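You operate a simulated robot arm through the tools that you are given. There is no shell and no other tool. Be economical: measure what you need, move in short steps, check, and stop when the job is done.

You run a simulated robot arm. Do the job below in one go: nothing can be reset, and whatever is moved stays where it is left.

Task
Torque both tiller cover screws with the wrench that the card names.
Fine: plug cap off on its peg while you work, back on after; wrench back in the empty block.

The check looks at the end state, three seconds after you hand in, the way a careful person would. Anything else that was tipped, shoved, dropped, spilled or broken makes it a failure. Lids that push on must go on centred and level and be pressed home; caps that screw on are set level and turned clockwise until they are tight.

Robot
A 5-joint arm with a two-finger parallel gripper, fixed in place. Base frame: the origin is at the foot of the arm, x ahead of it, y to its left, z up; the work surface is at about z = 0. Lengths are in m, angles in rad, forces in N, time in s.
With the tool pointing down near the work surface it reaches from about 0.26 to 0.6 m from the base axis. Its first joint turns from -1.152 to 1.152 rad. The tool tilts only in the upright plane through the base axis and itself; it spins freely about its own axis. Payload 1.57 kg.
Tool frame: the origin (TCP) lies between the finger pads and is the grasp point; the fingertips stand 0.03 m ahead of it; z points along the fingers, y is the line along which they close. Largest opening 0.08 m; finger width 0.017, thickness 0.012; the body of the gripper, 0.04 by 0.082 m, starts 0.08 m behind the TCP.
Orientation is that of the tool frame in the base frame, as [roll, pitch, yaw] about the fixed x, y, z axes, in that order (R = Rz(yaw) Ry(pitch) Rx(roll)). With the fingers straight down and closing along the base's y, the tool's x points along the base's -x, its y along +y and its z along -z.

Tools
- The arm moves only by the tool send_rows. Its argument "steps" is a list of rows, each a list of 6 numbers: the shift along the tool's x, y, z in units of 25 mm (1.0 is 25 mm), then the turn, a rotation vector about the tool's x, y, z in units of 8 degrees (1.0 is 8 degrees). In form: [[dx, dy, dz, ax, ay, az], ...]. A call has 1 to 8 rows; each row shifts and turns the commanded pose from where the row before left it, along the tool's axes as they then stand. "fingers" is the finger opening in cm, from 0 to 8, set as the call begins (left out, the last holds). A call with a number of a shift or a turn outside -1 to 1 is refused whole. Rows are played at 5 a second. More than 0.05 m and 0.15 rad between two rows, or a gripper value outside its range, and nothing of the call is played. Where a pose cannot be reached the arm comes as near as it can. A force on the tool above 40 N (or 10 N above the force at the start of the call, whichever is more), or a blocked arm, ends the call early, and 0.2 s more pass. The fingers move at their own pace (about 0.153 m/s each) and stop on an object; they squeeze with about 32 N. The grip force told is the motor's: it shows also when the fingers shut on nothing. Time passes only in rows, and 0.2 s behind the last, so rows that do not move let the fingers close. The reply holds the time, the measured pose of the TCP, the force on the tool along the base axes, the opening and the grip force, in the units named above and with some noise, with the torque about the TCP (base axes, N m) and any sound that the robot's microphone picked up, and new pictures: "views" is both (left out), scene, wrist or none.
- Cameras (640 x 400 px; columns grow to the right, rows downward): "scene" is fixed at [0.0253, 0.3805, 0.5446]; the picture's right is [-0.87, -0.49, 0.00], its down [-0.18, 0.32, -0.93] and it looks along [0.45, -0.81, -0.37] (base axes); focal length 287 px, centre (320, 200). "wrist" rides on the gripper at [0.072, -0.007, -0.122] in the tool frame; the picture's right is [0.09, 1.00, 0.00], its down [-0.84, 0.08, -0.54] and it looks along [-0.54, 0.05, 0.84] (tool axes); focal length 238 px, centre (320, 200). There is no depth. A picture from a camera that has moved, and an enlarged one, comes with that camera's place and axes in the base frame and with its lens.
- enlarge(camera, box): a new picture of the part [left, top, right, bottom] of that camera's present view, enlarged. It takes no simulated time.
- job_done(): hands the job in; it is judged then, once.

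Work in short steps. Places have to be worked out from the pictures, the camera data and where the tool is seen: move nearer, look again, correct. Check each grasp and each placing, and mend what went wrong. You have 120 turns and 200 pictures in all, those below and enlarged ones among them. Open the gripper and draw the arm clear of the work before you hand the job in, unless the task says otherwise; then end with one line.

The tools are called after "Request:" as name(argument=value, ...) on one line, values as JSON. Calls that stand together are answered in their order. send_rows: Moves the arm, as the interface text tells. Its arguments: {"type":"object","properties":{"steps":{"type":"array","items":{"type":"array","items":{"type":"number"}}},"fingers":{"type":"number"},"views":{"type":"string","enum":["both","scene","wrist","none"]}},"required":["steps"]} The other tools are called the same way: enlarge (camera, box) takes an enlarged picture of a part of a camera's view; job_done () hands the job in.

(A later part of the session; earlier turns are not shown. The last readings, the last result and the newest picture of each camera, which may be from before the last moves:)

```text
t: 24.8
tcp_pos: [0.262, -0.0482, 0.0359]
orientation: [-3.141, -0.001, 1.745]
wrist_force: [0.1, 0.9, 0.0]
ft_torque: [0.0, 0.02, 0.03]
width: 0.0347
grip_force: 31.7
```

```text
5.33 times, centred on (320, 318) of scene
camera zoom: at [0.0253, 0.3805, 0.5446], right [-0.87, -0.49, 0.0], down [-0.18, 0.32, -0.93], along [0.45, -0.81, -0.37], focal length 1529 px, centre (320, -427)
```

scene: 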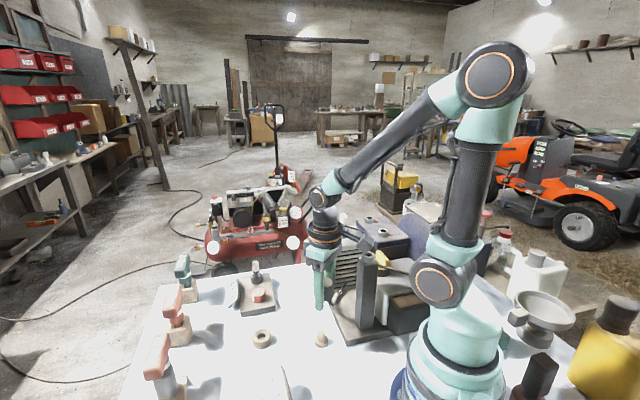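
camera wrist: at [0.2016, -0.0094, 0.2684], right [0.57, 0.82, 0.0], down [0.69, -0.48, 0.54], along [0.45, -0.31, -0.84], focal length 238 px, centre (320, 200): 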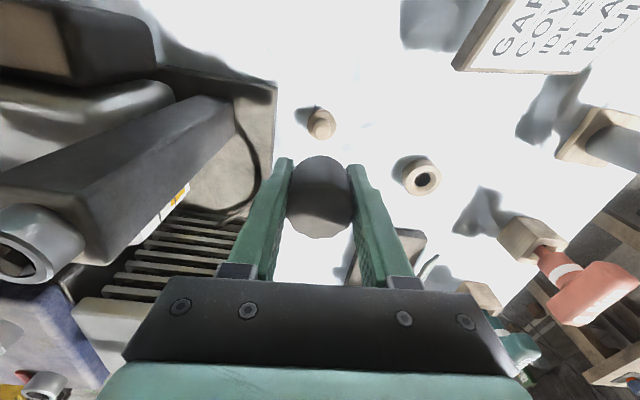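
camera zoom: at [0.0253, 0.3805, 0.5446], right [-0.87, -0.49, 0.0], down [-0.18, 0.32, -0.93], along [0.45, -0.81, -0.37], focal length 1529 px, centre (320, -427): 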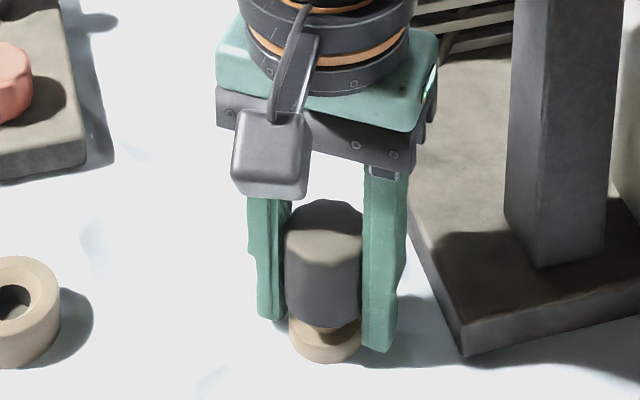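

Two millimetres more, then release.

Request:
send_rows(steps=[[0, 0, 0.07, 0, 0, 0], [0, 0, 0.03, 0, 0, 0], [0, 0, 0, 0, 0, 0]], views="none")

Request:
send_rows(steps=[[0, 0, 0, 0, 0, 0], [0, 0, 0, 0, 0, 0], [0, 0, 0, 0, 0, 0]], fingers=6.5, views="none")

Request:
enlarge(camera="scene", box=[290, 280, 350, 355])

```text
t: 25.6
tcp_pos: [0.2618, -0.0481, 0.0326]
orientation: [3.141, -0.001, 1.744]
wrist_force: [-0.3, 0.2, 0.3]
ft_torque: [0.04, 0.03, -0.01]
width: 0.0348
grip_force: 32.2
```

```text
t: 26.4
tcp_pos: [0.2611, -0.0489, 0.0323]
orientation: [3.141, -0.001, 1.745]
wrist_force: [-0.3, 0.7, -0.1]
ft_torque: [-0.04, 0.01, 0.03]
width: 0.065
grip_force: 0.1
```

```text
5.33 times, centred on (320, 318) of scene
camera zoom: at [0.0253, 0.3805, 0.5446], right [-0.87, -0.49, 0.0], down [-0.18, 0.32, -0.93], along [0.45, -0.81, -0.37], focal length 1529 px, centre (320, -427)
```

zoom: 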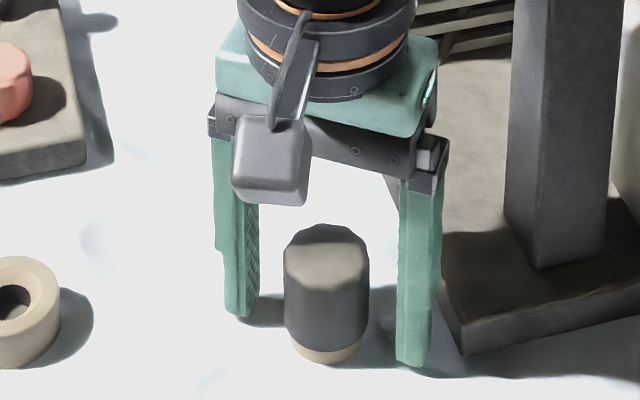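

Cap rests seated on the peg. I raise straight up and then head to the 6 Nm wrench, handle top estimated at (0.553,0.098,0.10), bar direction ≈128°.

Request:
send_rows(steps=[[0, 0, -0.5, 0, 0, 0], [0, 0, -1, 0, 0, 0], [0, 0, -1, 0, 0, 0], [0, 0, -1, 0, 0, 0], [0, 0, -1, 0, 0, 0], [0, 0, -1, 0, 0, 0], [0, 0, -1, 0, 0, 0], [0, 0, -1, 0, 0, 0]], fingers=8, views="scene")

Request:
send_rows(steps=[[0, 0, -1, 0, 0, -1], [0, 0, -1, 0, 0, -1], [0, 0, 0, 0, 0, -1], [0, 0, 0, 0, 0, -0.5], [0, 0, 0, 0, 0, 0]], views="none")

```text
t: 28.2
tcp_pos: [0.261, -0.0483, 0.2207]
orientation: [-3.139, 0.001, 1.745]
wrist_force: [-0.2, -0.8, 0.3]
ft_torque: [0.0, -0.01, 0.01]
width: 0.0797
grip_force: 0.1
```

scene: 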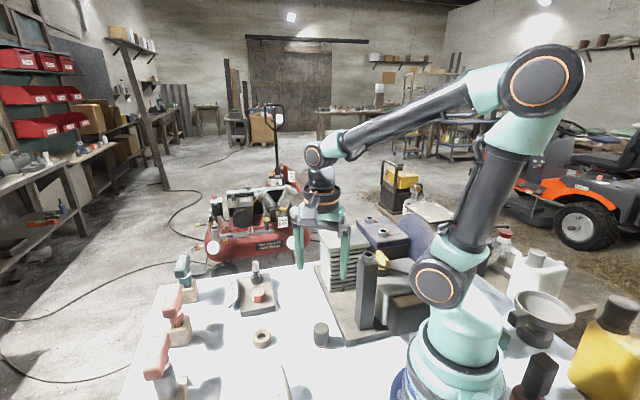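

```text
t: 29.4
tcp_pos: [0.2615, -0.0476, 0.2709]
orientation: [-3.14, -0.001, 2.235]
wrist_force: [-0.1, 0.0, 1.0]
ft_torque: [-0.01, 0.02, -0.04]
width: 0.0801
grip_force: 0.1
```

Travelling to above the wrench.

Request:
send_rows(steps=[[-0.17, 1, 0.1, 0, 0, 0], [-0.17, 1, 0.1, 0, 0, 0], [-0.17, 1, 0.1, 0, 0, 0], [-0.17, 1, 0.1, 0, 0, 0], [-0.17, 1, 0.1, 0, 0, 0], [-0.17, 1, 0.1, 0, 0, 0]], views="none")

Request:
send_rows(steps=[[-0.17, 1, 0, 0, 0, 0], [-0.17, 1, 0, 0, 0, 0], [-0.17, 1, 0, 0, 0, 0], [-0.17, 1, 0, 0, 0, 0], [-0.17, 1, 0, 0, 0, 0], [-0.17, 1, 0, 0, 0, 0], [0, 0, 0, 0, 0, 0]], views="both")

Request:
enlarge(camera="wrist", box=[250, 60, 420, 220])

Request:
enlarge(camera="scene", box=[120, 260, 230, 370])

```text
t: 30.8
tcp_pos: [0.3956, 0.0246, 0.2564]
orientation: [3.141, -0.001, 2.233]
wrist_force: [-0.1, 0.5, -0.6]
ft_torque: [-0.01, -0.03, 0.01]
width: 0.0798
grip_force: 0.1
```

```text
t: 32.4
tcp_pos: [0.5303, 0.0952, 0.2556]
orientation: [-3.14, 0.002, 2.234]
wrist_force: [0.3, -0.3, -0.6]
ft_torque: [0.01, -0.01, 0.01]
width: 0.0799
grip_force: 0.0
camera wrist: at [0.4806, 0.1485, 0.378], right [0.73, 0.69, 0.0], down [0.58, -0.61, 0.54], along [0.37, -0.39, -0.84], focal length 238 px, centre (320, 200)
```

scene: 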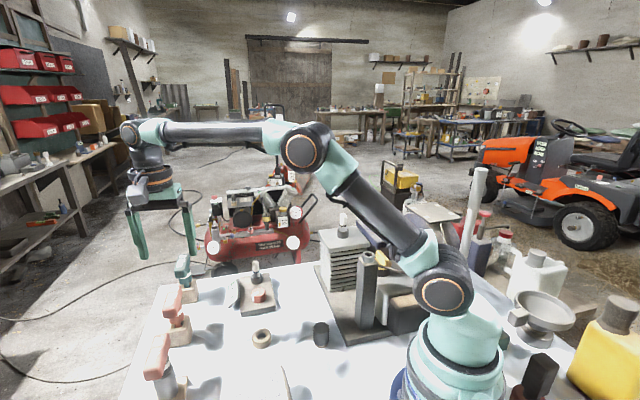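
wrist: 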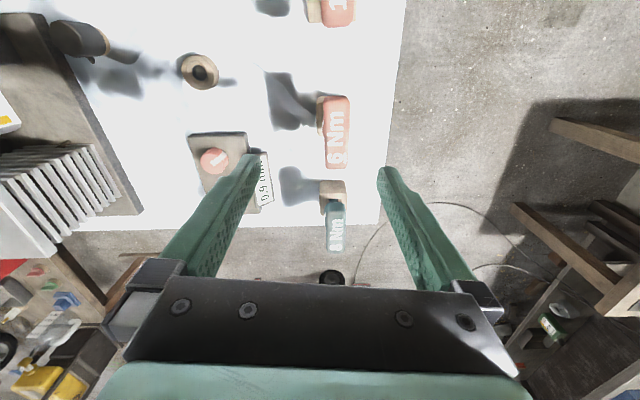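

```text
2.50 times, centred on (335, 140) of wrist
camera zoom: at [0.4806, 0.1485, 0.378], right [0.73, 0.69, 0.0], down [0.58, -0.61, 0.54], along [0.37, -0.39, -0.84], focal length 596 px, centre (282, 350)
```

zoom: 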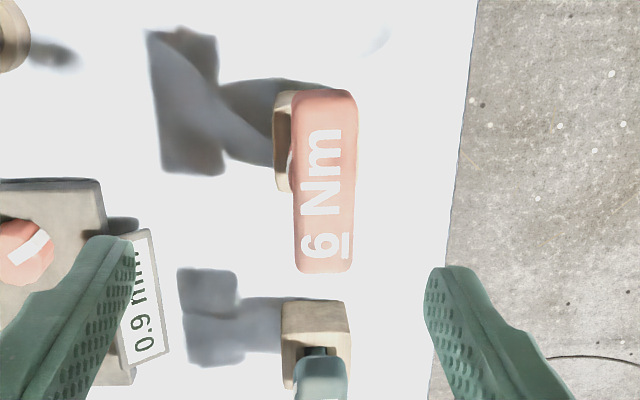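

```text
3.64 times, centred on (175, 315) of scene
camera zoom: at [0.0253, 0.3805, 0.5446], right [-0.87, -0.49, 0.0], down [-0.18, 0.32, -0.93], along [0.45, -0.81, -0.37], focal length 1042 px, centre (847, -218)
```

zoom: 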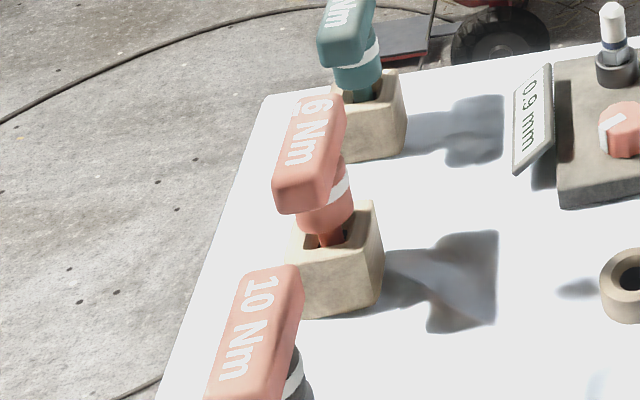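

Handle top centre re-measured at ≈ (0.553,0.098,0.10); bar is parallel to tool x, ~29 mm wide. Aligning and descending to just above it.

Request:
send_rows(steps=[[-0.46, 0.78, 0, 0, 0, 0], [0, 0, 1, 0, 0, 0], [0, 0, 1, 0, 0, 0], [0, 0, 1, 0, 0, 0], [0, 0, 1, 0, 0, 0], [0, 0, 0.5, 0, 0, 0], [0, 0, 0, 0, 0, 0]], views="wrist")

Request:
enlarge(camera="scene", box=[120, 220, 240, 350])

```text
t: 34.0
tcp_pos: [0.5503, 0.098, 0.1428]
orientation: [3.141, 0.0, 2.234]
wrist_force: [0.1, 0.4, -0.2]
ft_torque: [-0.01, -0.03, -0.01]
width: 0.0799
grip_force: 0.1
camera wrist: at [0.502, 0.1518, 0.2643], right [0.73, 0.69, 0.0], down [0.58, -0.61, 0.54], along [0.37, -0.39, -0.84], focal length 238 px, centre (320, 200)
```

wrist: 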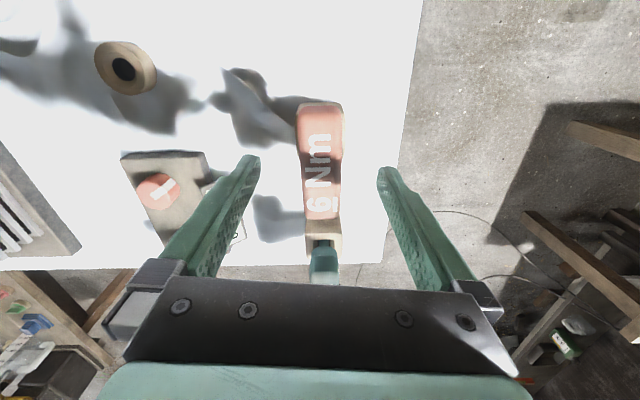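

```text
3.08 times, centred on (180, 285) of scene
camera zoom: at [0.0253, 0.3805, 0.5446], right [-0.87, -0.49, 0.0], down [-0.18, 0.32, -0.93], along [0.45, -0.81, -0.37], focal length 882 px, centre (751, -62)
```

zoom: 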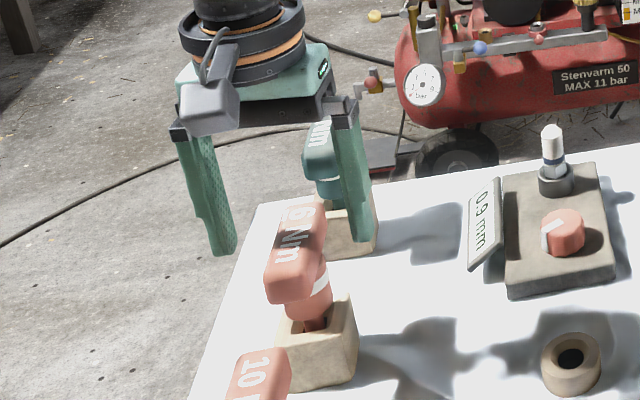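

Well centred. Descend to straddle the bar (TCP z≈0.092) and close.

Request:
send_rows(steps=[[0, 0, 0.7, 0, 0, 0], [0, 0, 0.7, 0, 0, 0], [0, 0, 0.6, 0, 0, 0], [0, 0, 0, 0, 0, 0]], views="none")

Request:
enlarge(camera="scene", box=[120, 240, 240, 360])

```text
t: 35.0
tcp_pos: [0.5523, 0.0994, 0.0919]
orientation: [3.141, 0.001, 2.233]
wrist_force: [-0.1, -1.1, -0.6]
ft_torque: [0.04, 0.0, 0.03]
width: 0.0801
grip_force: 0.1
```

```text
3.33 times, centred on (180, 300) of scene
camera zoom: at [0.0253, 0.3805, 0.5446], right [-0.87, -0.49, 0.0], down [-0.18, 0.32, -0.93], along [0.45, -0.81, -0.37], focal length 956 px, centre (787, -133)
```

zoom: 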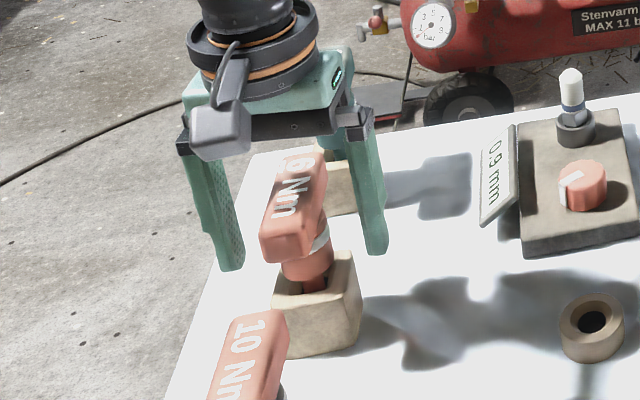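

Request:
send_rows(steps=[[0, 0, 0, 0, 0, 0], [0, 0, 0, 0, 0, 0], [0, 0, 0, 0, 0, 0]], fingers=1.5, views="wrist")

Request:
enlarge(camera="scene", box=[120, 240, 240, 360])

```text
t: 35.8
tcp_pos: [0.5512, 0.0984, 0.0917]
orientation: [3.14, 0.0, 2.233]
wrist_force: [0.9, -0.1, 0.0]
ft_torque: [0.05, -0.03, 0.01]
width: 0.0305
grip_force: 32.5
camera wrist: at [0.5027, 0.1519, 0.2141], right [0.73, 0.69, 0.0], down [0.58, -0.61, 0.54], along [0.37, -0.39, -0.84], focal length 238 px, centre (320, 200)
```

wrist: 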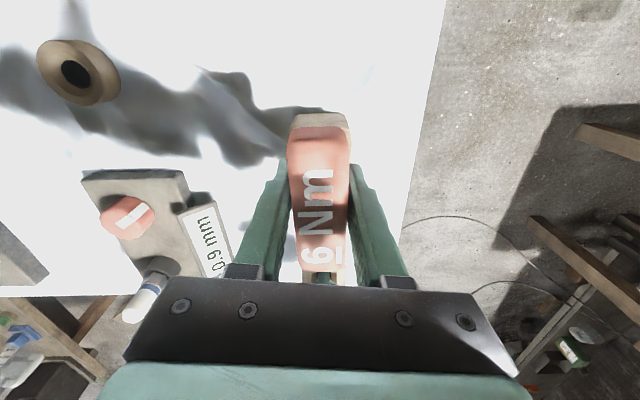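

```text
3.33 times, centred on (180, 300) of scene
camera zoom: at [0.0253, 0.3805, 0.5446], right [-0.87, -0.49, 0.0], down [-0.18, 0.32, -0.93], along [0.45, -0.81, -0.37], focal length 956 px, centre (787, -133)
```

zoom: 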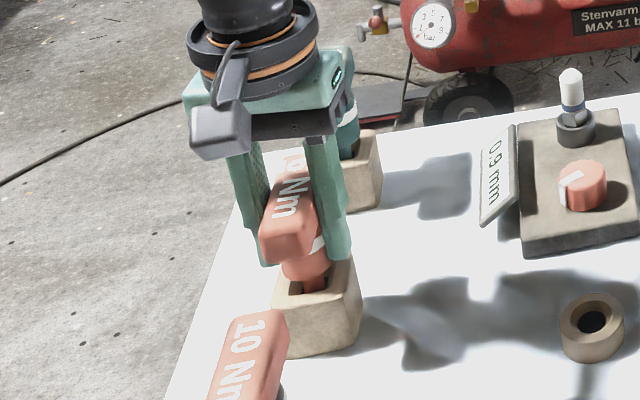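

Gripped at 30.5 mm. Lift straight up.

Request:
send_rows(steps=[[0, 0, -0.4, 0, 0, 0], [0, 0, -0.8, 0, 0, 0], [0, 0, -1, 0, 0, 0], [0, 0, -1, 0, 0, 0], [0, 0, -1, 0, 0, 0], [0, 0, -1, 0, 0, 0], [0, 0, -1, 0, 0, 0], [0, 0, 0, 0, 0, 0]], views="both")

Request:
enlarge(camera="scene", box=[90, 170, 230, 350])

```text
t: 37.6
tcp_pos: [0.5504, 0.1011, 0.2475]
orientation: [3.141, 0.001, 2.233]
wrist_force: [-0.8, -0.5, -1.8]
ft_torque: [0.01, 0.0, 0.01]
width: 0.0306
grip_force: 32.0
camera wrist: at [0.5012, 0.1533, 0.3705], right [0.73, 0.69, 0.0], down [0.58, -0.61, 0.54], along [0.37, -0.39, -0.84], focal length 238 px, centre (320, 200)
```

scene: 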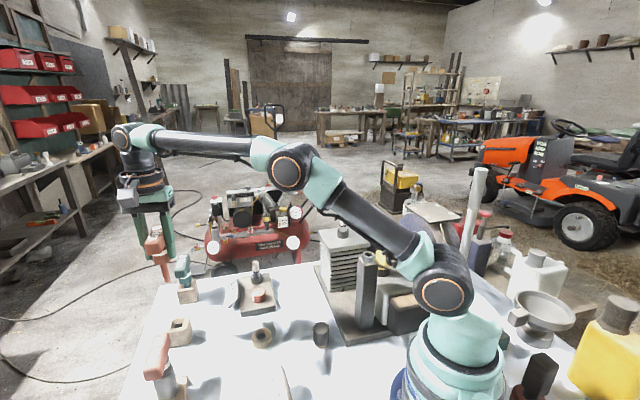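
wrist: 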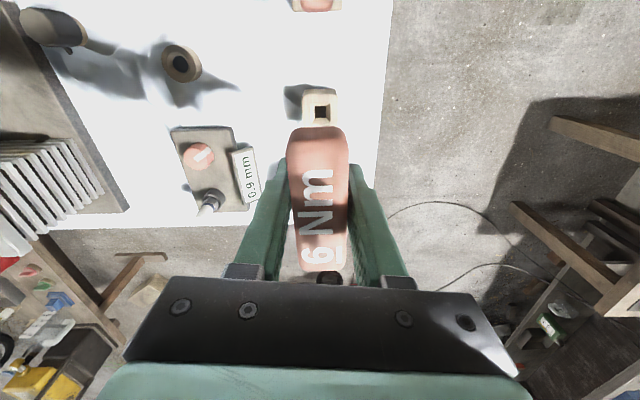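

```text
2.22 times, centred on (160, 260) of scene
camera zoom: at [0.0253, 0.3805, 0.5446], right [-0.87, -0.49, 0.0], down [-0.18, 0.32, -0.93], along [0.45, -0.81, -0.37], focal length 637 px, centre (676, 67)
```

zoom: 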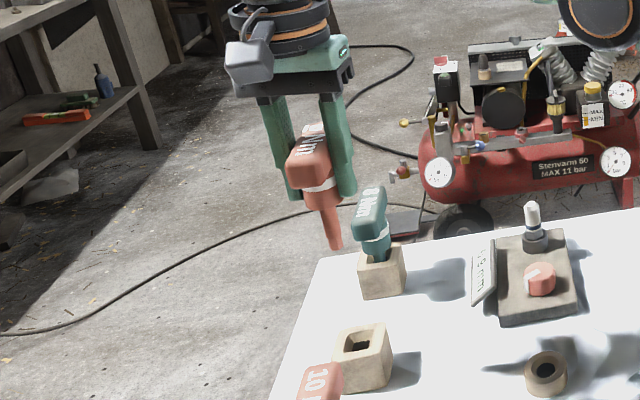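

The wrench is out; tip sits ≈ 87 mm below TCP. I raise and spin back to yaw π, then carry it over toward the screws.

Request:
send_rows(steps=[[0, 0, -0.7, 0, 0, -1], [0, 0, -0.7, 0, 0, -1], [0, 0, -0.7, 0, 0, -1], [0, 0, -0.7, 0, 0, -1], [0, 0, -0.7, 0, 0, -1], [0, 0, -0.7, 0, 0, -1], [0, 0, -0.3, 0, 0, -0.5], [0, 0, 0, 0, 0, 0]], views="none")

Request:
send_rows(steps=[[0.85, -1, 0, 0, 0, 0], [0.85, -1, 0, 0, 0, 0], [0.85, -1, 0, 0, 0, 0], [0.85, -1, 0, 0, 0, 0], [0.85, -1, 0, 0, 0, 0], [0.85, -1, 0, 0, 0, 0], [0.85, -1, 0, 0, 0, 0], [0.85, -1, 0, 0, 0, 0]], views="none")

Request:
send_rows(steps=[[0.85, -1, 0, 0, 0, 0], [0.85, -1, 0, 0, 0, 0], [0.85, -1, 0, 0, 0, 0], [0.85, -1, 0, 0, 0, 0], [0.85, -1, 0, 0, 0, 0], [0.4, -1, 0, 0, 0, 0], [0, 0, 0, 0, 0, 0]], views="both")

```text
t: 39.4
tcp_pos: [0.5247, 0.0959, 0.3484]
orientation: [-3.142, 0.001, -3.139]
wrist_force: [0.1, 0.3, -1.8]
ft_torque: [0.04, 0.05, 0.01]
width: 0.0308
grip_force: 32.0
out of reach, approached as far as the arm can: row 4, 5, 7
```

```text
t: 41.2
tcp_pos: [0.525, 0.095, 0.3485]
orientation: [-3.14, -0.001, 3.141]
wrist_force: [-0.9, 0.3, -1.8]
ft_torque: [-0.03, 0.0, 0.05]
width: 0.0309
grip_force: 32.1
out of reach, approached as far as the arm can: row 1, 2, 3, 4, 5, 6, 7, 8
```

```text
t: 42.8
tcp_pos: [0.525, 0.0859, 0.3493]
orientation: [3.14, -0.002, 3.141]
wrist_force: [0.3, -0.2, -1.4]
ft_torque: [0.02, 0.0, -0.01]
width: 0.0305
grip_force: 31.7
out of reach, approached as far as the arm can: row 1, 2, 3, 4, 5, 6
camera wrist: at [0.4539, 0.0808, 0.4721], right [-0.09, 1.0, 0.0], down [0.84, 0.08, 0.54], along [0.54, 0.05, -0.84], focal length 238 px, centre (320, 200)
```

scene: 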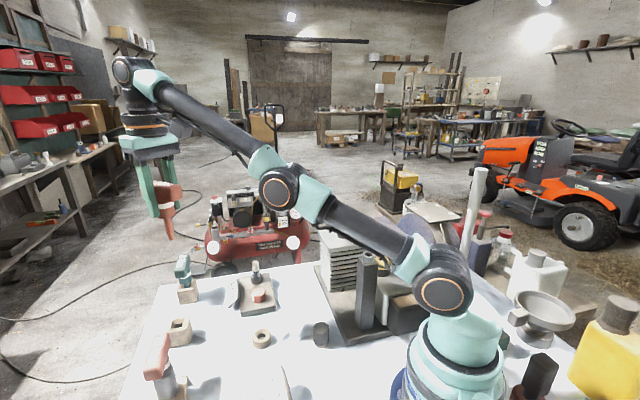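
wrist: 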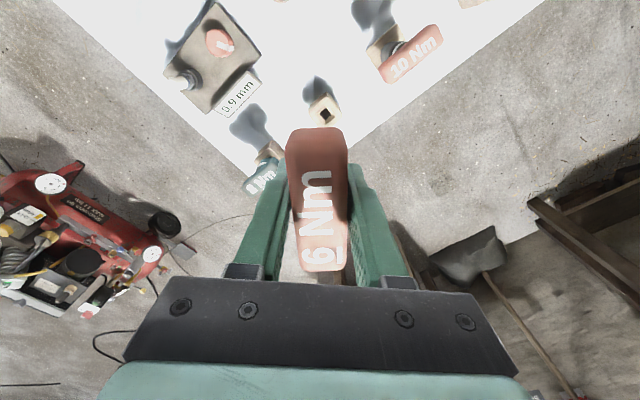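

The arm was at its reach limit. Lower slightly and pull inward along x first.

Request:
send_rows(steps=[[0.6, 0, 0.6, 0, 0, 0], [1, 0, 0.4, 0, 0, 0], [1, 0, 0, 0, 0, 0], [1, 0, 0, 0, 0, 0], [0, 0, 0, 0, 0, 0]], views="none")

```text
t: 44.0
tcp_pos: [0.525, 0.0878, 0.3499]
orientation: [-3.14, -0.001, -3.141]
wrist_force: [0.4, 0.4, -1.4]
ft_torque: [-0.01, -0.01, -0.02]
width: 0.0307
grip_force: 31.9
out of reach, approached as far as the arm can: row 1, 2, 3, 4
```

Trying a pure small downward move to get out of the limit.

Request:
send_rows(steps=[[0, 0, 0.5, 0, 0, 0], [0, 0, 0.5, 0, 0, 0], [0, 0, 0.5, 0, 0, 0], [0, 0, 0, 0, 0, 0]], views="none")

```text
t: 45.0
tcp_pos: [0.5391, 0.0878, 0.3213]
orientation: [-3.141, -0.004, -3.141]
wrist_force: [-0.4, -0.1, -2.3]
ft_torque: [-0.03, -0.01, -0.05]
width: 0.0308
grip_force: 31.7
out of reach, approached as far as the arm can: row 1, 2, 3
```

The arm is near its straight-elbow singularity; I go down more, then inward, in one call.

Request:
send_rows(steps=[[0, 0, 0.8, 0, 0, 0], [0.5, 0, 0.5, 0, 0, 0], [1, 0, 0, 0, 0, 0], [1, 0, 0, 0, 0, 0], [0, 0, 0, 0, 0, 0]], views="scene")

```text
t: 46.2
tcp_pos: [0.5441, 0.0939, 0.3114]
orientation: [-3.141, -0.001, 3.141]
wrist_force: [-0.6, 0.2, -1.1]
ft_torque: [0.01, -0.05, 0.0]
width: 0.0307
grip_force: 31.6
out of reach, approached as far as the arm can: row 1, 2, 3, 4
```

scene: 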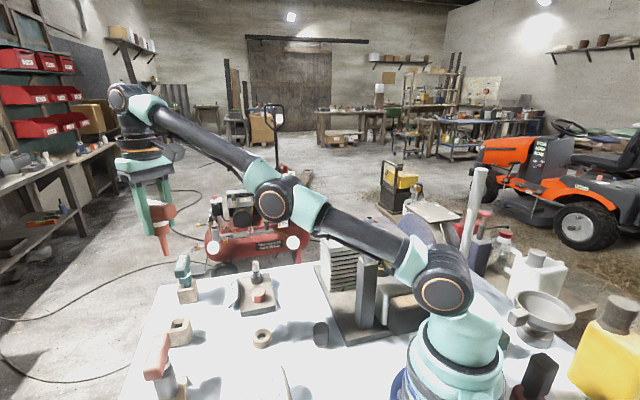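

The elbow seems to have gone past straight; moving downward should bring it back. Pure downward with slight outward.

Request:
send_rows(steps=[[-0.2, 0, 0.5, 0, 0, 0], [-0.2, 0, 0.5, 0, 0, 0], [-0.2, 0, 0.5, 0, 0, 0], [0, 0, 0.5, 0, 0, 0], [0, 0, 0, 0, 0, 0]], views="none")

```text
t: 47.4
tcp_pos: [0.5624, 0.0933, 0.2623]
orientation: [-3.142, -0.005, 3.141]
wrist_force: [-0.3, -0.4, -2.2]
ft_torque: [0.02, 0.06, -0.01]
width: 0.0307
grip_force: 32.1
out of reach, approached as far as the arm can: row 4
```

Rows are reachable again. Continue down a bit and then inward.

Request:
send_rows(steps=[[0, 0, 0.5, 0, 0, 0], [0, 0, 0.3, 0, 0, 0], [0.5, 0, 0, 0, 0, 0], [1, 0, 0, 0, 0, 0], [1, 0, 0, 0, 0, 0], [1, -0.2, 0, 0, 0, 0], [0, 0, 0, 0, 0, 0]], views="scene")

```text
t: 49.0
tcp_pos: [0.5651, 0.0965, 0.2528]
orientation: [3.141, -0.001, 3.141]
wrist_force: [1.2, 1.0, -1.1]
ft_torque: [-0.03, -0.02, 0.03]
width: 0.0305
grip_force: 32.1
out of reach, approached as far as the arm can: row 1, 3, 4, 5, 6
```

scene: 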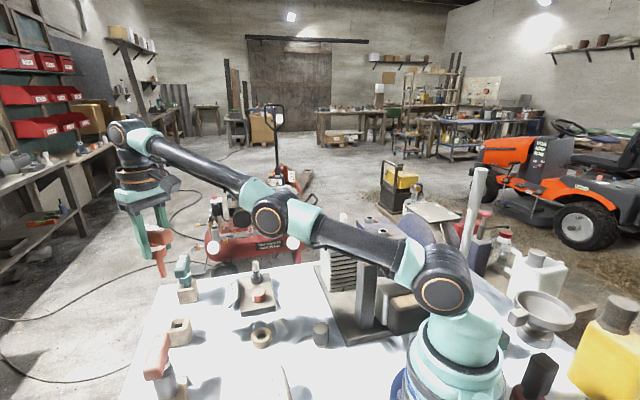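

Still on the elbow-low branch. I stretch outward to full extension, then down, then inward.

Request:
send_rows(steps=[[-0.6, 0, 0, 0, 0, 0], [-0.6, 0, 0, 0, 0, 0], [-0.6, 0, 0.3, 0, 0, 0], [0, 0, 0.5, 0, 0, 0], [0, 0, 0.5, 0, 0, 0], [0, 0, 0, 0, 0, 0]], views="scene")

```text
t: 50.4
tcp_pos: [0.5773, 0.0937, 0.2099]
orientation: [-3.14, -0.001, 3.141]
wrist_force: [0.0, 0.5, -2.3]
ft_torque: [0.01, 0.0, -0.04]
width: 0.0306
grip_force: 32.7
out of reach, approached as far as the arm can: row 1, 2, 3, 5
```

scene: 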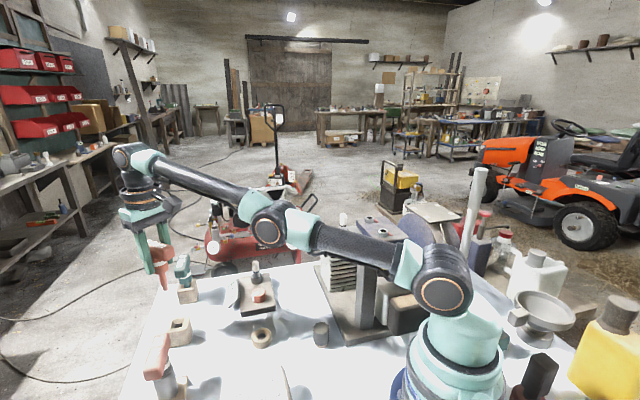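

The radial boundary fits full straight reach (R≈0.603), so I'm at the singularity. I'll follow the reach circle downward in small steps, which should bend the elbow upward.

Request:
send_rows(steps=[[-0.25, 0, 0, 0, 0, 0], [-0.1, 0, 0.4, 0, 0, 0], [-0.08, 0, 0.4, 0, 0, 0], [-0.06, 0, 0.4, 0, 0, 0], [0, 0, 0.3, 0, 0, 0], [0.2, 0, 0.3, 0, 0, 0], [0.4, 0, 0, 0, 0, 0], [0, 0, 0, 0, 0, 0]], views="scene")

```text
t: 52.2
tcp_pos: [0.5696, 0.0924, 0.1661]
orientation: [-3.141, -0.002, -3.14]
wrist_force: [-0.2, 0.0, -1.6]
ft_torque: [-0.04, 0.02, -0.02]
width: 0.0307
grip_force: 32.0
out of reach, approached as far as the arm can: row 1
```

scene: 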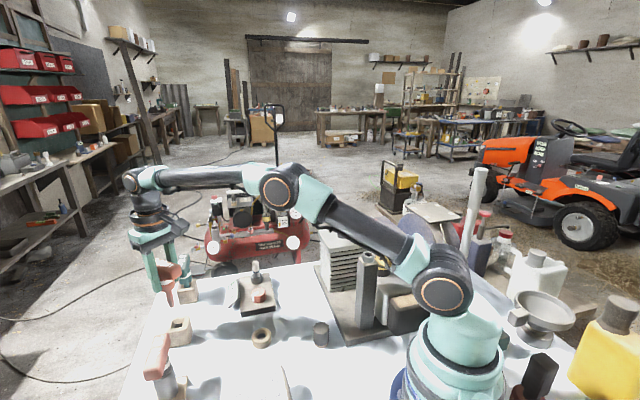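

The elbow flipped up. Move inward first, then raise.

Request:
send_rows(steps=[[0.8, 0, 0, 0, 0, 0], [1, 0, 0, 0, 0, 0], [1, 0, -0.4, 0, 0, 0], [1, 0, -1, 0, 0, 0], [1, 0, -1, 0, 0, 0], [1, -0.5, -1, 0, 0, 0], [1, -0.5, -1, 0, 0, 0], [1, -1, -1, 0, 0, 0]], views="none")

```text
t: 54.0
tcp_pos: [0.3748, 0.0431, 0.3005]
orientation: [-3.141, 0.001, 3.141]
wrist_force: [0.0, 0.0, -2.6]
ft_torque: [0.03, 0.01, 0.02]
width: 0.0308
grip_force: 31.4
```

Request:
send_rows(steps=[[0.45, -0.97, -0.5, 0, 0, 0], [0.45, -0.97, -0.5, 0, 0, 0], [0.45, -0.97, -0.5, 0, 0, 0], [0.45, -0.97, -0.5, 0, 0, 0], [0.45, -0.97, -0.4, 0, 0, 0], [0.45, -0.97, 0, 0, 0, 0], [0.45, -0.97, 0, 0, 0, 0]], views="none")

Request:
send_rows(steps=[[0.45, -0.97, 0, 0, 0, 0], [0.45, -0.97, 0, 0, 0, 0], [0.45, -0.97, 0, 0, 0, 0], [0.45, -0.97, 0, 0, 0, 0], [0.45, -0.97, 0, 0, 0, 0], [0.45, -0.97, 0, 0, 0, 0], [0.45, -0.97, 0, 0, 0, 0], [0, 0, 0, 0, 0, 0]], views="both")

```text
t: 55.6
tcp_pos: [0.2954, -0.1281, 0.3616]
orientation: [3.141, 0.0, -3.141]
wrist_force: [-0.1, 0.2, -1.7]
ft_torque: [-0.01, 0.0, -0.01]
width: 0.0306
grip_force: 31.7
```

```text
t: 57.4
tcp_pos: [0.2193, -0.2988, 0.3601]
orientation: [3.141, 0.0, 3.14]
wrist_force: [-0.3, -0.7, -1.7]
ft_torque: [0.01, -0.03, -0.02]
width: 0.0309
grip_force: 32.1
camera wrist: at [0.1481, -0.3038, 0.4826], right [-0.09, 1.0, 0.0], down [0.84, 0.08, 0.54], along [0.54, 0.05, -0.84], focal length 238 px, centre (320, 200)
```

scene: 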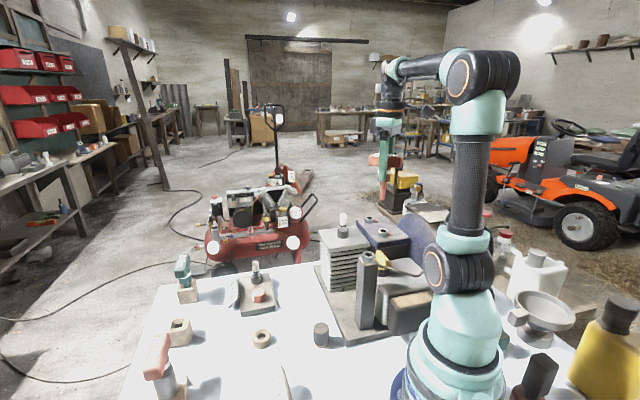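
wrist: 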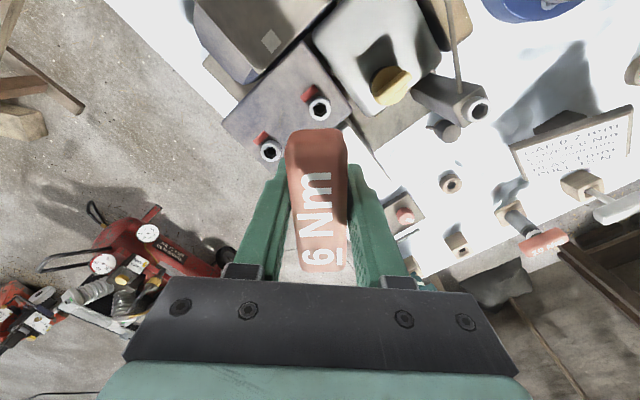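

Request:
enlarge(camera="wrist", box=[240, 70, 360, 180])

Request:
enlarge(camera="scene", box=[345, 130, 415, 250])

```text
3.64 times, centred on (300, 125) of wrist
camera zoom: at [0.1481, -0.3038, 0.4826], right [-0.09, 1.0, 0.0], down [0.84, 0.08, 0.54], along [0.54, 0.05, -0.84], focal length 867 px, centre (393, 473)
```

zoom: 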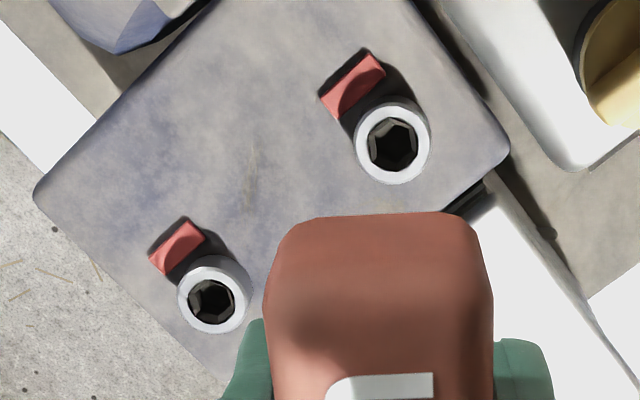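

```text
3.33 times, centred on (380, 190) of scene
camera zoom: at [0.0253, 0.3805, 0.5446], right [-0.87, -0.49, 0.0], down [-0.18, 0.32, -0.93], along [0.45, -0.81, -0.37], focal length 956 px, centre (120, 233)
```

zoom: 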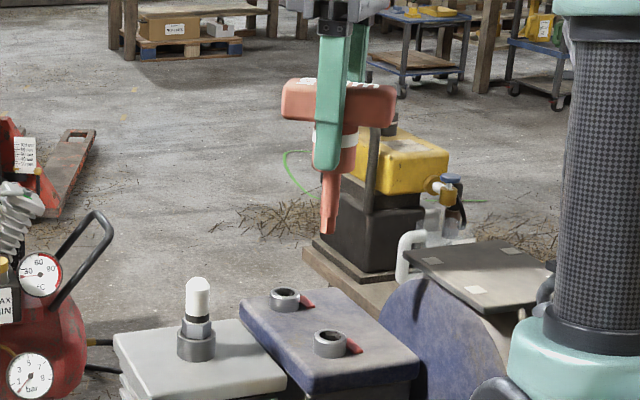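

Screw A ≈ (0.211,-0.2985). I shift over it and descend until the tip is ~12 mm above the screw, then compare in the scene view.

Request:
send_rows(steps=[[0.32, 0, 0, 0, 0, 0], [0, 0, 1, 0, 0, 0], [0, 0, 1, 0, 0, 0], [0, 0, 0.7, 0, 0, 0], [0, 0, 0.5, 0, 0, 0], [0, 0, 0, 0, 0, 0], [0, 0, 0, 0, 0, 0]], views="none")

Request:
enlarge(camera="scene", box=[355, 180, 405, 250])

Request:
enlarge(camera="wrist", box=[240, 70, 400, 200])

```text
t: 59.0
tcp_pos: [0.2115, -0.2976, 0.2803]
orientation: [3.14, 0.0, 3.141]
wrist_force: [0.3, -0.5, -2.9]
ft_torque: [-0.01, 0.02, 0.0]
width: 0.0304
grip_force: 31.6
```

```text
5.71 times, centred on (380, 215) of scene
camera zoom: at [0.0253, 0.3805, 0.5446], right [-0.87, -0.49, 0.0], down [-0.18, 0.32, -0.93], along [0.45, -0.81, -0.37], focal length 1638 px, centre (-23, 114)
```

zoom: 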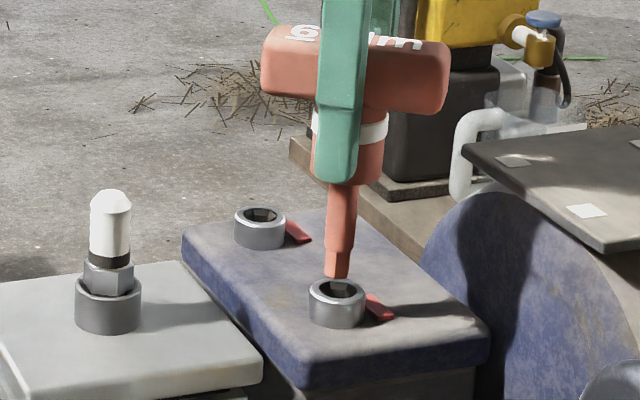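

```text
3.08 times, centred on (320, 135) of wrist
camera zoom: at [0.1397, -0.3036, 0.4029], right [-0.09, 1.0, 0.0], down [0.84, 0.08, 0.54], along [0.54, 0.05, -0.84], focal length 733 px, centre (320, 400)
```

zoom: 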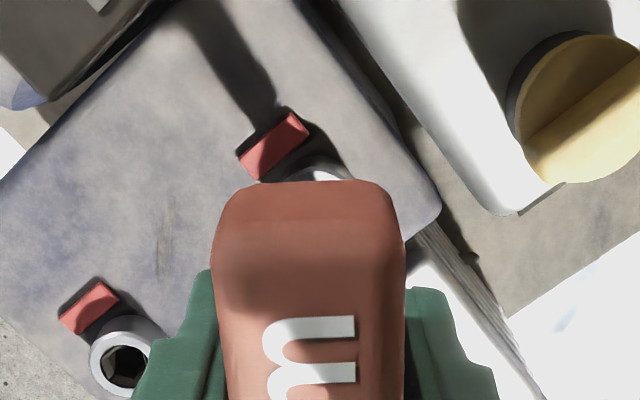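

Tip is nearly above the socket; a ~1.5 mm nudge in −x, then lower gently while watching force.

Request:
send_rows(steps=[[0.06, -0.02, 0, 0, 0, 0], [0, 0, 0.25, 0, 0, 0], [0, 0, 0.2, 0, 0, 0], [0, 0, 0, 0, 0, 0]], views="none")

Request:
enlarge(camera="scene", box=[365, 205, 395, 245])

```text
t: 60.0
tcp_pos: [0.2094, -0.2973, 0.2696]
orientation: [-3.141, 0.0, -3.141]
wrist_force: [-0.2, -0.2, -2.4]
ft_torque: [0.01, 0.03, -0.02]
width: 0.031
grip_force: 31.7
```

```text
10.00 times, centred on (380, 225) of scene
camera zoom: at [0.0253, 0.3805, 0.5446], right [-0.87, -0.49, 0.0], down [-0.18, 0.32, -0.93], along [0.45, -0.81, -0.37], focal length 2867 px, centre (-280, -50)
```

zoom: 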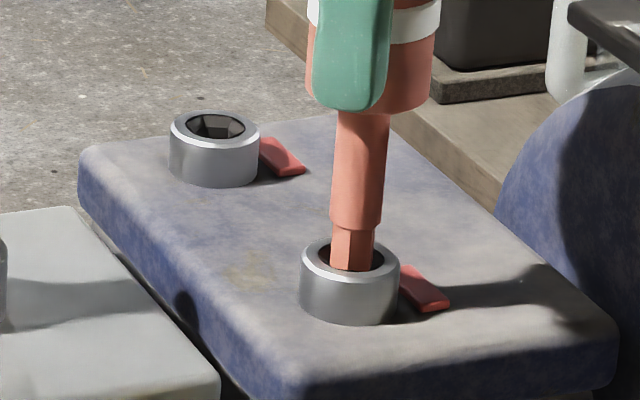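

Tip is right at the socket mouth, centred. Continue down.

Request:
send_rows(steps=[[0, 0, 0.15, 0, 0, 0], [0, 0, 0.15, 0, 0, 0], [0, 0, 0, 0, 0, 0]], views="none")

Request:
enlarge(camera="scene", box=[365, 205, 395, 245])

```text
t: 60.8
tcp_pos: [0.2092, -0.2974, 0.2615]
orientation: [-3.139, 0.002, 3.142]
wrist_force: [0.8, -6.6, 0.6]
ft_torque: [-0.56, -0.15, 0.05]
width: 0.0306
grip_force: 32.1
```

```text
10.00 times, centred on (380, 225) of scene
camera zoom: at [0.0253, 0.3805, 0.5446], right [-0.87, -0.49, 0.0], down [-0.18, 0.32, -0.93], along [0.45, -0.81, -0.37], focal length 2867 px, centre (-280, -50)
```

zoom: 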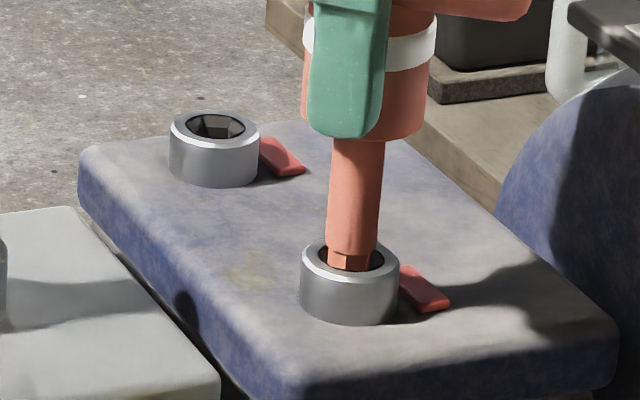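

The tip is in, pushed −y with 6.6 N: it leans on the +y wall. I shift 1 mm to −y and see.

Request:
send_rows(steps=[[0, -0.05, 0, 0, 0, 0], [0, 0, 0, 0, 0, 0]], views="none")

```text
t: 61.4
tcp_pos: [0.2097, -0.2995, 0.2618]
orientation: [3.14, -0.002, 3.141]
wrist_force: [4.4, 1.8, 4.8]
ft_torque: [0.23, -0.44, 0.02]
width: 0.0307
grip_force: 32.5
```

Small rebalancing (+x 0.6 mm, +y 0.3 mm), then slight downward with small clockwise turn to let the hex mate.

Request:
send_rows(steps=[[-0.025, 0.012, 0, 0, 0, 0], [0, 0, 0.04, 0, 0, 0.4], [0, 0, 0.04, 0, 0, 0.4], [0, 0, 0.04, 0, 0, 0.4], [0, 0, 0, 0, 0, 0]], views="none")

Request:
enlarge(camera="scene", box=[365, 205, 395, 245])

```text
t: 62.4
tcp_pos: [0.209, -0.2972, 0.2618]
orientation: [-3.141, 0.0, 3.0]
wrist_force: [-1.2, 1.4, 3.5]
ft_torque: [0.14, 0.0, 0.04]
width: 0.0308
grip_force: 32.0
stopped in row 4: the force on the tool passed its limit at 42 N (the readings are from after the stop); the commanded pose is now the measured one
```

```text
10.00 times, centred on (380, 225) of scene
camera zoom: at [0.0253, 0.3805, 0.5446], right [-0.87, -0.49, 0.0], down [-0.18, 0.32, -0.93], along [0.45, -0.81, -0.37], focal length 2867 px, centre (-280, -50)
```

zoom: 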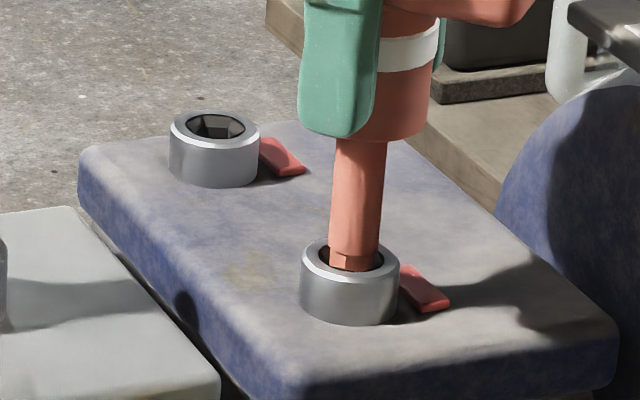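

It bottoms at TCP z≈0.2615. Now turn clockwise step by step and watch torque and sound.

Request:
send_rows(steps=[[0, 0, 0, 0, 0, 0.7], [0, 0, 0, 0, 0, 0.7], [0, 0, 0, 0, 0, 0.7], [0, 0, 0, 0, 0, 0.7], [0, 0, 0, 0, 0, 0]], views="none")

```text
t: 63.6
tcp_pos: [0.2103, -0.2979, 0.2623]
orientation: [-3.142, -0.002, 2.606]
wrist_force: [4.3, -0.5, -5.9]
ft_torque: [-0.04, -0.4, -0.01]
width: 0.031
grip_force: 31.9
```

No torque yet. Press lightly while turning so the hex drops in.

Request:
send_rows(steps=[[0.01, 0, 0.05, 0, 0, 0.3], [0, 0, 0.02, 0, 0, 0.5], [0, 0, 0, 0, 0, 0.5], [0, 0, 0, 0, 0, 0.5], [0, 0, 0, 0, 0, 0.5], [0, 0, 0, 0, 0, 0]], views="none")

Request:
enlarge(camera="scene", box=[365, 205, 395, 245])

```text
t: 64.7
tcp_pos: [0.2104, -0.2978, 0.2618]
orientation: [-3.141, 0.003, 2.324]
wrist_force: [-0.7, 0.5, 3.2]
ft_torque: [-0.01, 0.01, -0.03]
width: 0.0307
grip_force: 31.9
stopped in row 5: the force on the tool passed its limit at 41 N (the readings are from after the stop); the commanded pose is now the measured one
```

```text
10.00 times, centred on (380, 225) of scene
camera zoom: at [0.0253, 0.3805, 0.5446], right [-0.87, -0.49, 0.0], down [-0.18, 0.32, -0.93], along [0.45, -0.81, -0.37], focal length 2867 px, centre (-280, -50)
```

zoom: 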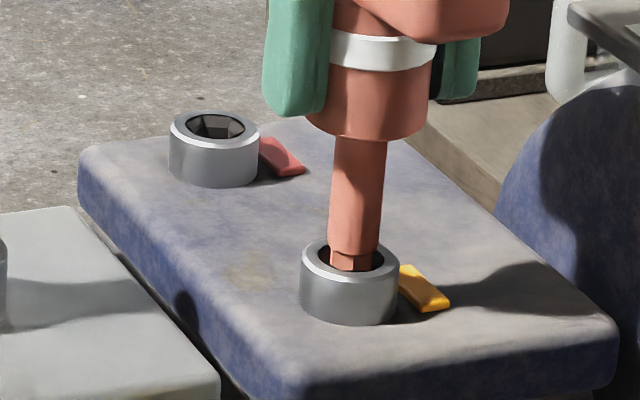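

The marker changed from red to amber: progress. Continue turning clockwise with light press.

Request:
send_rows(steps=[[0, 0, 0.02, 0, 0, 0.4], [0, 0, 0, 0, 0, 0.4], [0, 0, 0, 0, 0, 0.4], [0, 0, 0, 0, 0, 0]], views="none")

Request:
enlarge(camera="scene", box=[365, 205, 395, 245])

```text
t: 65.7
tcp_pos: [0.2107, -0.2988, 0.2619]
orientation: [-3.141, 0.0, 2.156]
wrist_force: [0.9, 12.2, 20.7]
ft_torque: [0.74, 0.04, 0.04]
width: 0.0308
grip_force: 31.9
```

```text
10.00 times, centred on (380, 225) of scene
camera zoom: at [0.0252, 0.3806, 0.5446], right [-0.87, -0.49, 0.0], down [-0.18, 0.32, -0.93], along [0.45, -0.81, -0.37], focal length 2867 px, centre (-280, -50)
```

zoom: 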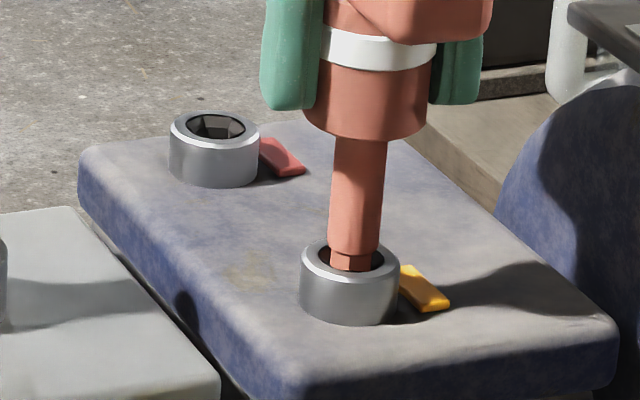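

Still amber, with 20 N press. Centre by 0.8 mm (+y) and keep turning clockwise.

Request:
send_rows(steps=[[0.027, 0.018, 0, 0, 0, 0.3], [0, 0, 0, 0, 0, 0.5], [0, 0, 0, 0, 0, 0.5], [0, 0, 0, 0, 0, 0.5], [0, 0, 0, 0, 0, 0.5], [0, 0, 0, 0, 0, 0.5], [0, 0, 0, 0, 0, 0]], views="none")

Request:
enlarge(camera="scene", box=[365, 205, 395, 245])

```text
t: 67.3
tcp_pos: [0.2115, -0.2979, 0.2618]
orientation: [3.14, 0.001, 1.764]
wrist_force: [9.4, 6.9, 22.9]
ft_torque: [0.47, -0.83, 0.0]
width: 0.0306
grip_force: 31.9
```

```text
10.00 times, centred on (380, 225) of scene
camera zoom: at [0.0253, 0.3806, 0.5445], right [-0.87, -0.49, 0.0], down [-0.18, 0.32, -0.93], along [0.45, -0.81, -0.37], focal length 2867 px, centre (-280, -50)
```

zoom: 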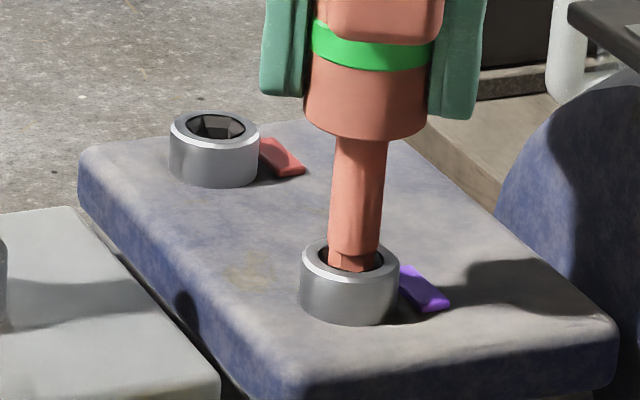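

The wrench band lit green and the marker went purple. I'll not turn further; I lift out, and on the second screw use finer steps to learn what the marker sequence means.

Request:
send_rows(steps=[[0, 0, -0.1, 0, 0, 0], [0, 0, -0.3, 0, 0, 0], [0, 0, -0.5, 0, 0, 0], [0, 0, -0.5, 0, 0, 0], [0, 0, -0.5, 0, 0, 0], [0, 0, 0, 0, 0, 0]], views="none")

Request:
enlarge(camera="scene", box=[345, 180, 405, 250])

```text
t: 68.7
tcp_pos: [0.2112, -0.2985, 0.309]
orientation: [3.141, 0.001, 1.768]
wrist_force: [0.2, -0.3, -1.8]
ft_torque: [0.06, -0.02, -0.01]
width: 0.0309
grip_force: 32.3
```

```text
5.71 times, centred on (375, 215) of scene
camera zoom: at [0.0253, 0.3805, 0.5446], right [-0.87, -0.49, 0.0], down [-0.18, 0.32, -0.93], along [0.45, -0.81, -0.37], focal length 1638 px, centre (6, 114)
```

zoom: 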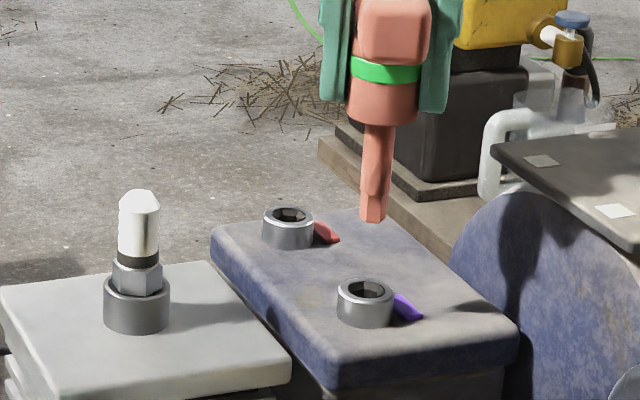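

Now to screw B at ≈ (0.2715,-0.3605), staying above.

Request:
send_rows(steps=[[-0.967, 0.63, 0, 0, 0, 0], [-0.967, 0.63, 0, 0, 0, 0], [-0.967, 0.63, 0, 0, 0, 0], [0, 0, 0.5, 0, 0, 0], [0, 0, 0.5, 0, 0, 0], [0, 0, 0.1, 0, 0, 0], [0, 0, 0, 0, 0, 0]], views="none")

Request:
enlarge(camera="scene", box=[355, 190, 390, 235])

Request:
enlarge(camera="wrist", box=[240, 70, 400, 200])

```text
t: 70.3
tcp_pos: [0.2706, -0.3591, 0.2802]
orientation: [-3.141, 0.0, 1.766]
wrist_force: [0.3, -0.2, -2.1]
ft_torque: [0.0, 0.01, 0.01]
width: 0.031
grip_force: 32.4
```

```text
8.89 times, centred on (372, 212) of scene
camera zoom: at [0.0253, 0.3805, 0.5446], right [-0.87, -0.49, 0.0], down [-0.18, 0.32, -0.93], along [0.45, -0.81, -0.37], focal length 2548 px, centre (-147, 89)
```

zoom: 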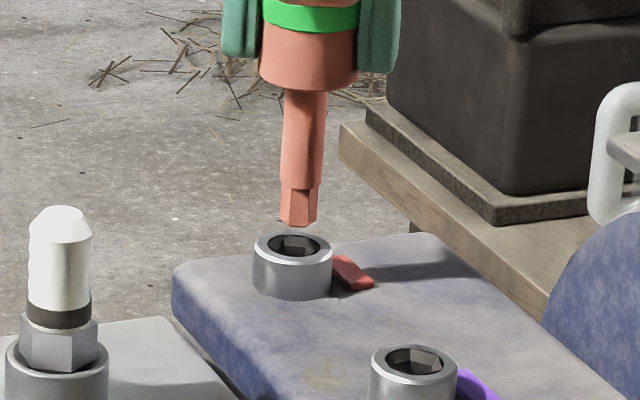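

```text
3.08 times, centred on (320, 135) of wrist
camera zoom: at [0.2506, -0.289, 0.403], right [0.96, 0.28, 0.0], down [0.24, -0.81, 0.54], along [0.15, -0.52, -0.84], focal length 733 px, centre (320, 400)
```

zoom: 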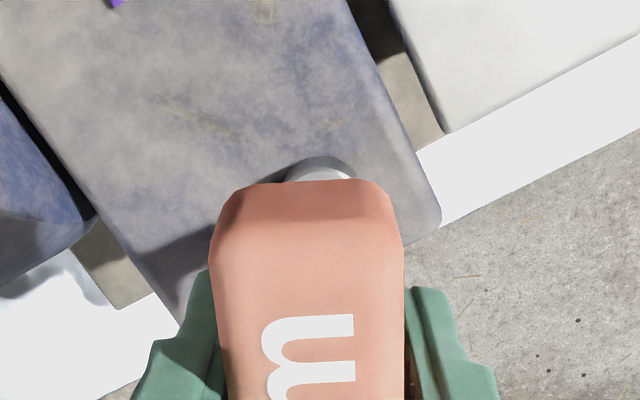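

Ring lines up within ~1 mm; small nudge and descend in steps.

Request:
send_rows(steps=[[0.03, 0.03, 0, 0, 0, 0], [0, 0, 0.3, 0, 0, 0], [0, 0, 0.2, 0, 0, 0], [0, 0, 0.15, 0, 0, 0], [0, 0, 0, 0, 0, 0]], views="none")

Request:
enlarge(camera="scene", box=[355, 190, 390, 235])

```text
t: 71.5
tcp_pos: [0.2703, -0.3571, 0.2674]
orientation: [3.138, 0.004, 1.768]
wrist_force: [-4.4, 12.2, 31.1]
ft_torque: [0.8, 0.45, -0.03]
width: 0.031
grip_force: 32.3
```

```text
8.89 times, centred on (372, 212) of scene
camera zoom: at [0.0252, 0.3807, 0.5445], right [-0.87, -0.49, 0.0], down [-0.18, 0.32, -0.93], along [0.45, -0.81, -0.37], focal length 2548 px, centre (-147, 89)
```

zoom: 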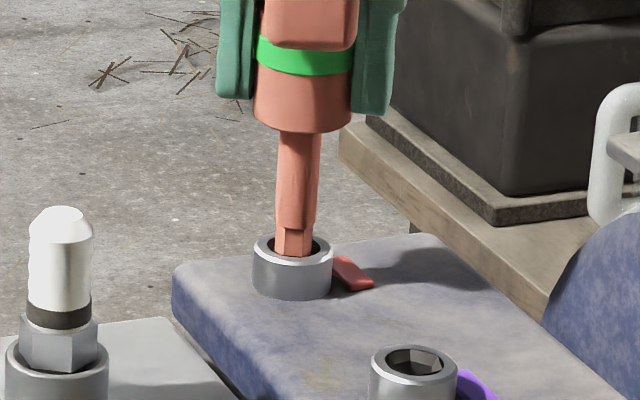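

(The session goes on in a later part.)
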